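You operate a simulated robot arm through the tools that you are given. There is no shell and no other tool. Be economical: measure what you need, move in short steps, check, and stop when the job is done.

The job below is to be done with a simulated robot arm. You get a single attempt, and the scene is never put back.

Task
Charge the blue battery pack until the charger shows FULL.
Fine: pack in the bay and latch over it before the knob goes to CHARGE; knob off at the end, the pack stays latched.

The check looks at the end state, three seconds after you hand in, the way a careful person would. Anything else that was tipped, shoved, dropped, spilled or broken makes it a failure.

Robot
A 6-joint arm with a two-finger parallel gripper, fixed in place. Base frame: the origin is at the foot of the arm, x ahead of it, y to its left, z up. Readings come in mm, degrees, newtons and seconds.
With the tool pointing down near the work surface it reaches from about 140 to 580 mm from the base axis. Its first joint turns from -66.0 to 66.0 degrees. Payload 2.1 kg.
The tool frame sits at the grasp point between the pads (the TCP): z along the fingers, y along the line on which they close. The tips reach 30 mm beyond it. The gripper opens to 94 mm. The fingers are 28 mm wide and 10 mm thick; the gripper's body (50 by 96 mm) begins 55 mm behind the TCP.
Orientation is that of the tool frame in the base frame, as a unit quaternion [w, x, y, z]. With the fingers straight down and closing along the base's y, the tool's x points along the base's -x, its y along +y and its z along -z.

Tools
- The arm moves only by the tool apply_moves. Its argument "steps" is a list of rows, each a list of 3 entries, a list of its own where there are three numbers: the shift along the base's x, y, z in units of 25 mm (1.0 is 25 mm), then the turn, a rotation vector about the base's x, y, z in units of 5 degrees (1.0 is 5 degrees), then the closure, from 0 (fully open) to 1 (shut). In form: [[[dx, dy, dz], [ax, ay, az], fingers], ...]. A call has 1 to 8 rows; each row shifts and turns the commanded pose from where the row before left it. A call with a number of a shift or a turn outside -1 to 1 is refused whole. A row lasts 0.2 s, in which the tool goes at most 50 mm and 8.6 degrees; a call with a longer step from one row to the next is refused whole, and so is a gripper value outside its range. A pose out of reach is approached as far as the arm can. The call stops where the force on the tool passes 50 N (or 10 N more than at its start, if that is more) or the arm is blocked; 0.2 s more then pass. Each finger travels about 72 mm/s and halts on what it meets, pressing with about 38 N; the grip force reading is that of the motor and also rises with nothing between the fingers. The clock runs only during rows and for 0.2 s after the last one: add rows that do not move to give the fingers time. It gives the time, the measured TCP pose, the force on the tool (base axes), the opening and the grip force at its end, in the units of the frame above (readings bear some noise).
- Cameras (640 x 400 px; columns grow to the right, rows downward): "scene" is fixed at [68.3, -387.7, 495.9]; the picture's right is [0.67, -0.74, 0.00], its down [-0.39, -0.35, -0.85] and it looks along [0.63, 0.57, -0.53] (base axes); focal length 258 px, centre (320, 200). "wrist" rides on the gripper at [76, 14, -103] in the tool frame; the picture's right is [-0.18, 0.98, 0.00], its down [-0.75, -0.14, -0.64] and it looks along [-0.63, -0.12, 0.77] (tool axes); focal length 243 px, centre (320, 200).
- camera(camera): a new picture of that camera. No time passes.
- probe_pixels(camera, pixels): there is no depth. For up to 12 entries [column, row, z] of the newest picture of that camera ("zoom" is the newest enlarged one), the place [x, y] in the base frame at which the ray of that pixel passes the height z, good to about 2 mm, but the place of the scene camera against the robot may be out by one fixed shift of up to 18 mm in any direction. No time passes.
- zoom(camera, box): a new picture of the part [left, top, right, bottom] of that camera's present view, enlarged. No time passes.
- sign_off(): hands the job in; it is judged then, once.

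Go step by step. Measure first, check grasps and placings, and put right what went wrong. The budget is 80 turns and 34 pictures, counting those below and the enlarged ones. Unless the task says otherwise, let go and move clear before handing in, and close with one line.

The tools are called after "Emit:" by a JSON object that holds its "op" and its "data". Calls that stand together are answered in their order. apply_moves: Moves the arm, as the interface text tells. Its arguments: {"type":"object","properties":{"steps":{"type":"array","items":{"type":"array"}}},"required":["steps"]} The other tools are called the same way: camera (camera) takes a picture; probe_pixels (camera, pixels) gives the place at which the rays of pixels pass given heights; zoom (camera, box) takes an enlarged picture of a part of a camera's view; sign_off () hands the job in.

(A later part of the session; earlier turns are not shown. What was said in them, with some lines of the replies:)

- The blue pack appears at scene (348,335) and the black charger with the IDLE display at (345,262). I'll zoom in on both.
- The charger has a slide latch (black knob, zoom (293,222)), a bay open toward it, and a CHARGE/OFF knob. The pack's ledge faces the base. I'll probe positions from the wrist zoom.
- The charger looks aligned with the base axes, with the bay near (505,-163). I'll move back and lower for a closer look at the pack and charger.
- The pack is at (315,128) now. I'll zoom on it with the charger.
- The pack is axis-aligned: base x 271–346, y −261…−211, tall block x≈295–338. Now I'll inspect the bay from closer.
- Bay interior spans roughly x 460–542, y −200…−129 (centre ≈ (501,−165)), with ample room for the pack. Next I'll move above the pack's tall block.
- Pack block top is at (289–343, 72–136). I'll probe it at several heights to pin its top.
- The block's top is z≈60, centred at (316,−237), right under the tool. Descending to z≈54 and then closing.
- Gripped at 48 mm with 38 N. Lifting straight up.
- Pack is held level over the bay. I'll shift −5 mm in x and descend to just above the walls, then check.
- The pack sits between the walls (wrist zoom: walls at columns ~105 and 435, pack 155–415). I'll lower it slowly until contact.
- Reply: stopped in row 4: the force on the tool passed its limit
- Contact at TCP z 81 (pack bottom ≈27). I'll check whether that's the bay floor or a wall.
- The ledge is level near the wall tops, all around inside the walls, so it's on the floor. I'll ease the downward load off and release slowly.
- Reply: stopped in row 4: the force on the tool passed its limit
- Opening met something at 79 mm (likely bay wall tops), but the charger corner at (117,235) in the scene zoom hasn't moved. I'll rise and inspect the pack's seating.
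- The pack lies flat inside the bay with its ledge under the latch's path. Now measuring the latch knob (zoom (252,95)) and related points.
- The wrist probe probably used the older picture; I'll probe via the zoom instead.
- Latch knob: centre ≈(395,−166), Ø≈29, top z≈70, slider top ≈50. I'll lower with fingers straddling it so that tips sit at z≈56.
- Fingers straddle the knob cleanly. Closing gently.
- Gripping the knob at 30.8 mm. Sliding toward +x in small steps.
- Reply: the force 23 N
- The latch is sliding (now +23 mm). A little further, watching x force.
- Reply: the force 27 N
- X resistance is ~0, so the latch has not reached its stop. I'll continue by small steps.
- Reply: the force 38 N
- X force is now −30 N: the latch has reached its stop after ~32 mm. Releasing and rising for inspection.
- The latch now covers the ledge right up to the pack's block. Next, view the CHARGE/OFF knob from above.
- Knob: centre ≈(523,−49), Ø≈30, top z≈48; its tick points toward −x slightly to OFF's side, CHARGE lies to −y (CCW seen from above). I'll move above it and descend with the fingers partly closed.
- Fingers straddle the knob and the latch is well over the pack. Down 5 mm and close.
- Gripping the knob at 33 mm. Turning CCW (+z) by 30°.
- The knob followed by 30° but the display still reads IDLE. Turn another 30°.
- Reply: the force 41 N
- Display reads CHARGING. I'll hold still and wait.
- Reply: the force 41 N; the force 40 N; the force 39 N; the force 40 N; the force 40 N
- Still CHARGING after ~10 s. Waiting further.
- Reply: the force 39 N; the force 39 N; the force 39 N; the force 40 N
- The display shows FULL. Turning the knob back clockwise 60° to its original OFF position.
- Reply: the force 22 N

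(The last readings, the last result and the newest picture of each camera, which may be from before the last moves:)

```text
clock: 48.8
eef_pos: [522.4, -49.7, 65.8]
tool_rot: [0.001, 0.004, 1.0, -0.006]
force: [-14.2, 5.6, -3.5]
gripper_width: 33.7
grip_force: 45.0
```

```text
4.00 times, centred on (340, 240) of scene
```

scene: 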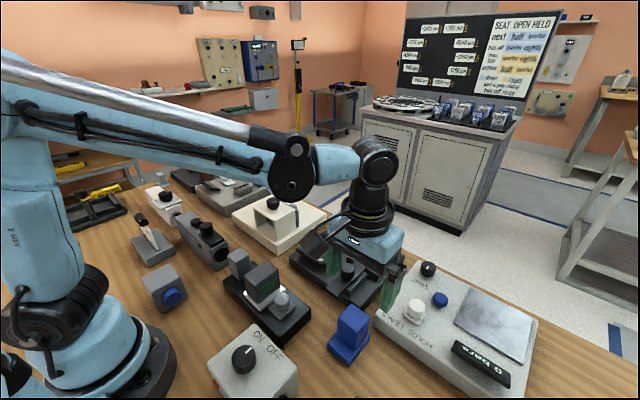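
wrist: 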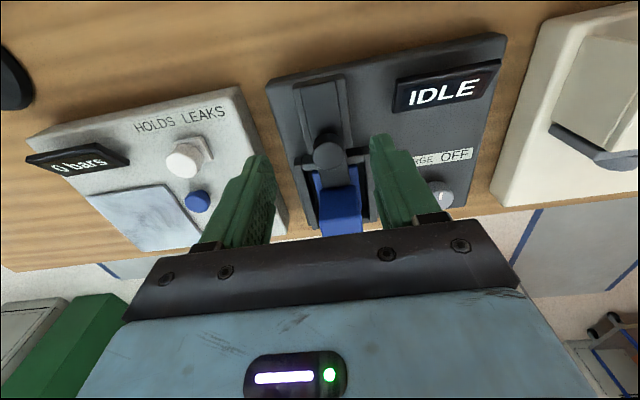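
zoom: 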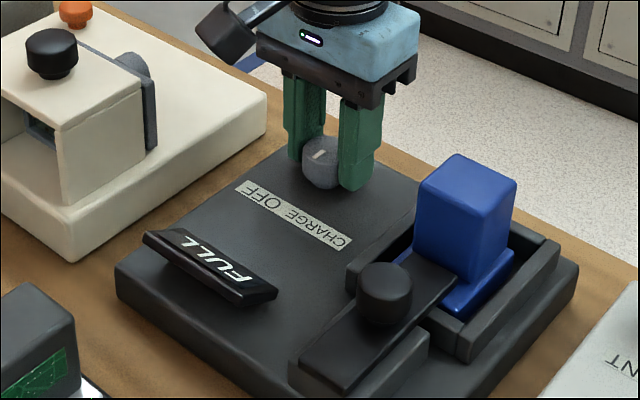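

FULL remains on and the knob is back at its starting angle. Releasing, rising and checking with the wrist view.

Emit:
{"op": "apply_moves", "data": {"steps": [[[0, 0, 0], [0, 0, 0], 0.6], [[0, 0, 0], [0, 0, 0], 0.45], [[0, 0, 0], [0, 0, 0], 0.36], [[0, 0, 1], [0, 0, 0], 0.36], [[0, 0, 1], [0, 0, 0], 0.36], [[0, 0, 1], [0, 0, 0], 0.36], [[-1, 0, 1], [0, 0, 0], 0.2], [[-1, 0, 1], [0, 0, 0], 0.2]]}}

Emit:
{"op": "apply_moves", "data": {"steps": [[[-1, 0, 0.3], [0, 0, 0], 0.2], [[-1, -0.3, 0.3], [0, 0, 0], 0.2], [[0, 0, 0], [0, 0, 0], 0.2]]}}

Emit:
{"op": "zoom", "data": {"camera": "wrist", "box": [220, 70, 420, 195]}}

```text
clock: 50.6
eef_pos: [473.2, -49.1, 190.6]
tool_rot: [0.002, 0.003, 1.0, -0.005]
force: [-0.6, -0.3, -0.4]
gripper_width: 75.2
grip_force: 0.1
```

```text
clock: 51.4
eef_pos: [424.0, -56.3, 204.2]
tool_rot: [0.002, 0.003, 1.0, -0.005]
force: [0.1, -0.4, -0.2]
gripper_width: 75.0
grip_force: 0.0
```

```text
3.20 times, centred on (320, 132) of wrist
```

zoom: 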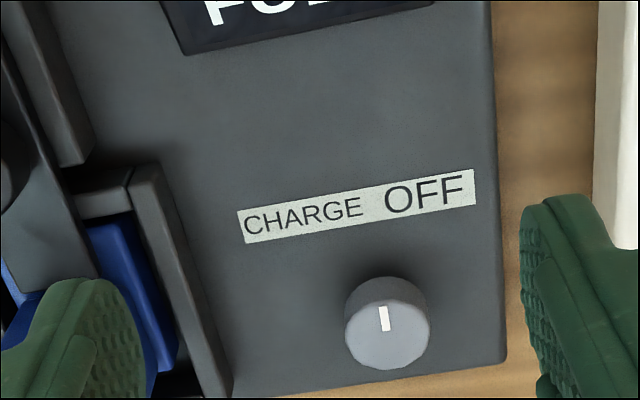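

The knob tick is at the original OFF position and FULL is displayed. One last overall check.

Emit:
{"op": "camera", "data": {"camera": "scene"}}

```text
refused: no pictures are left
```

The last pictures showed the pack in the bay, the latch over it, FULL on the display and the knob at OFF. The arm is clear, so I'm handing in.

Emit:
{"op": "sign_off", "data": {}}

```text
The job is handed in.
```

The blue pack was charged until the display showed FULL, the knob is back at OFF, and the pack is still latched in the bay; I had no pictures left for a final look at the whole scene.
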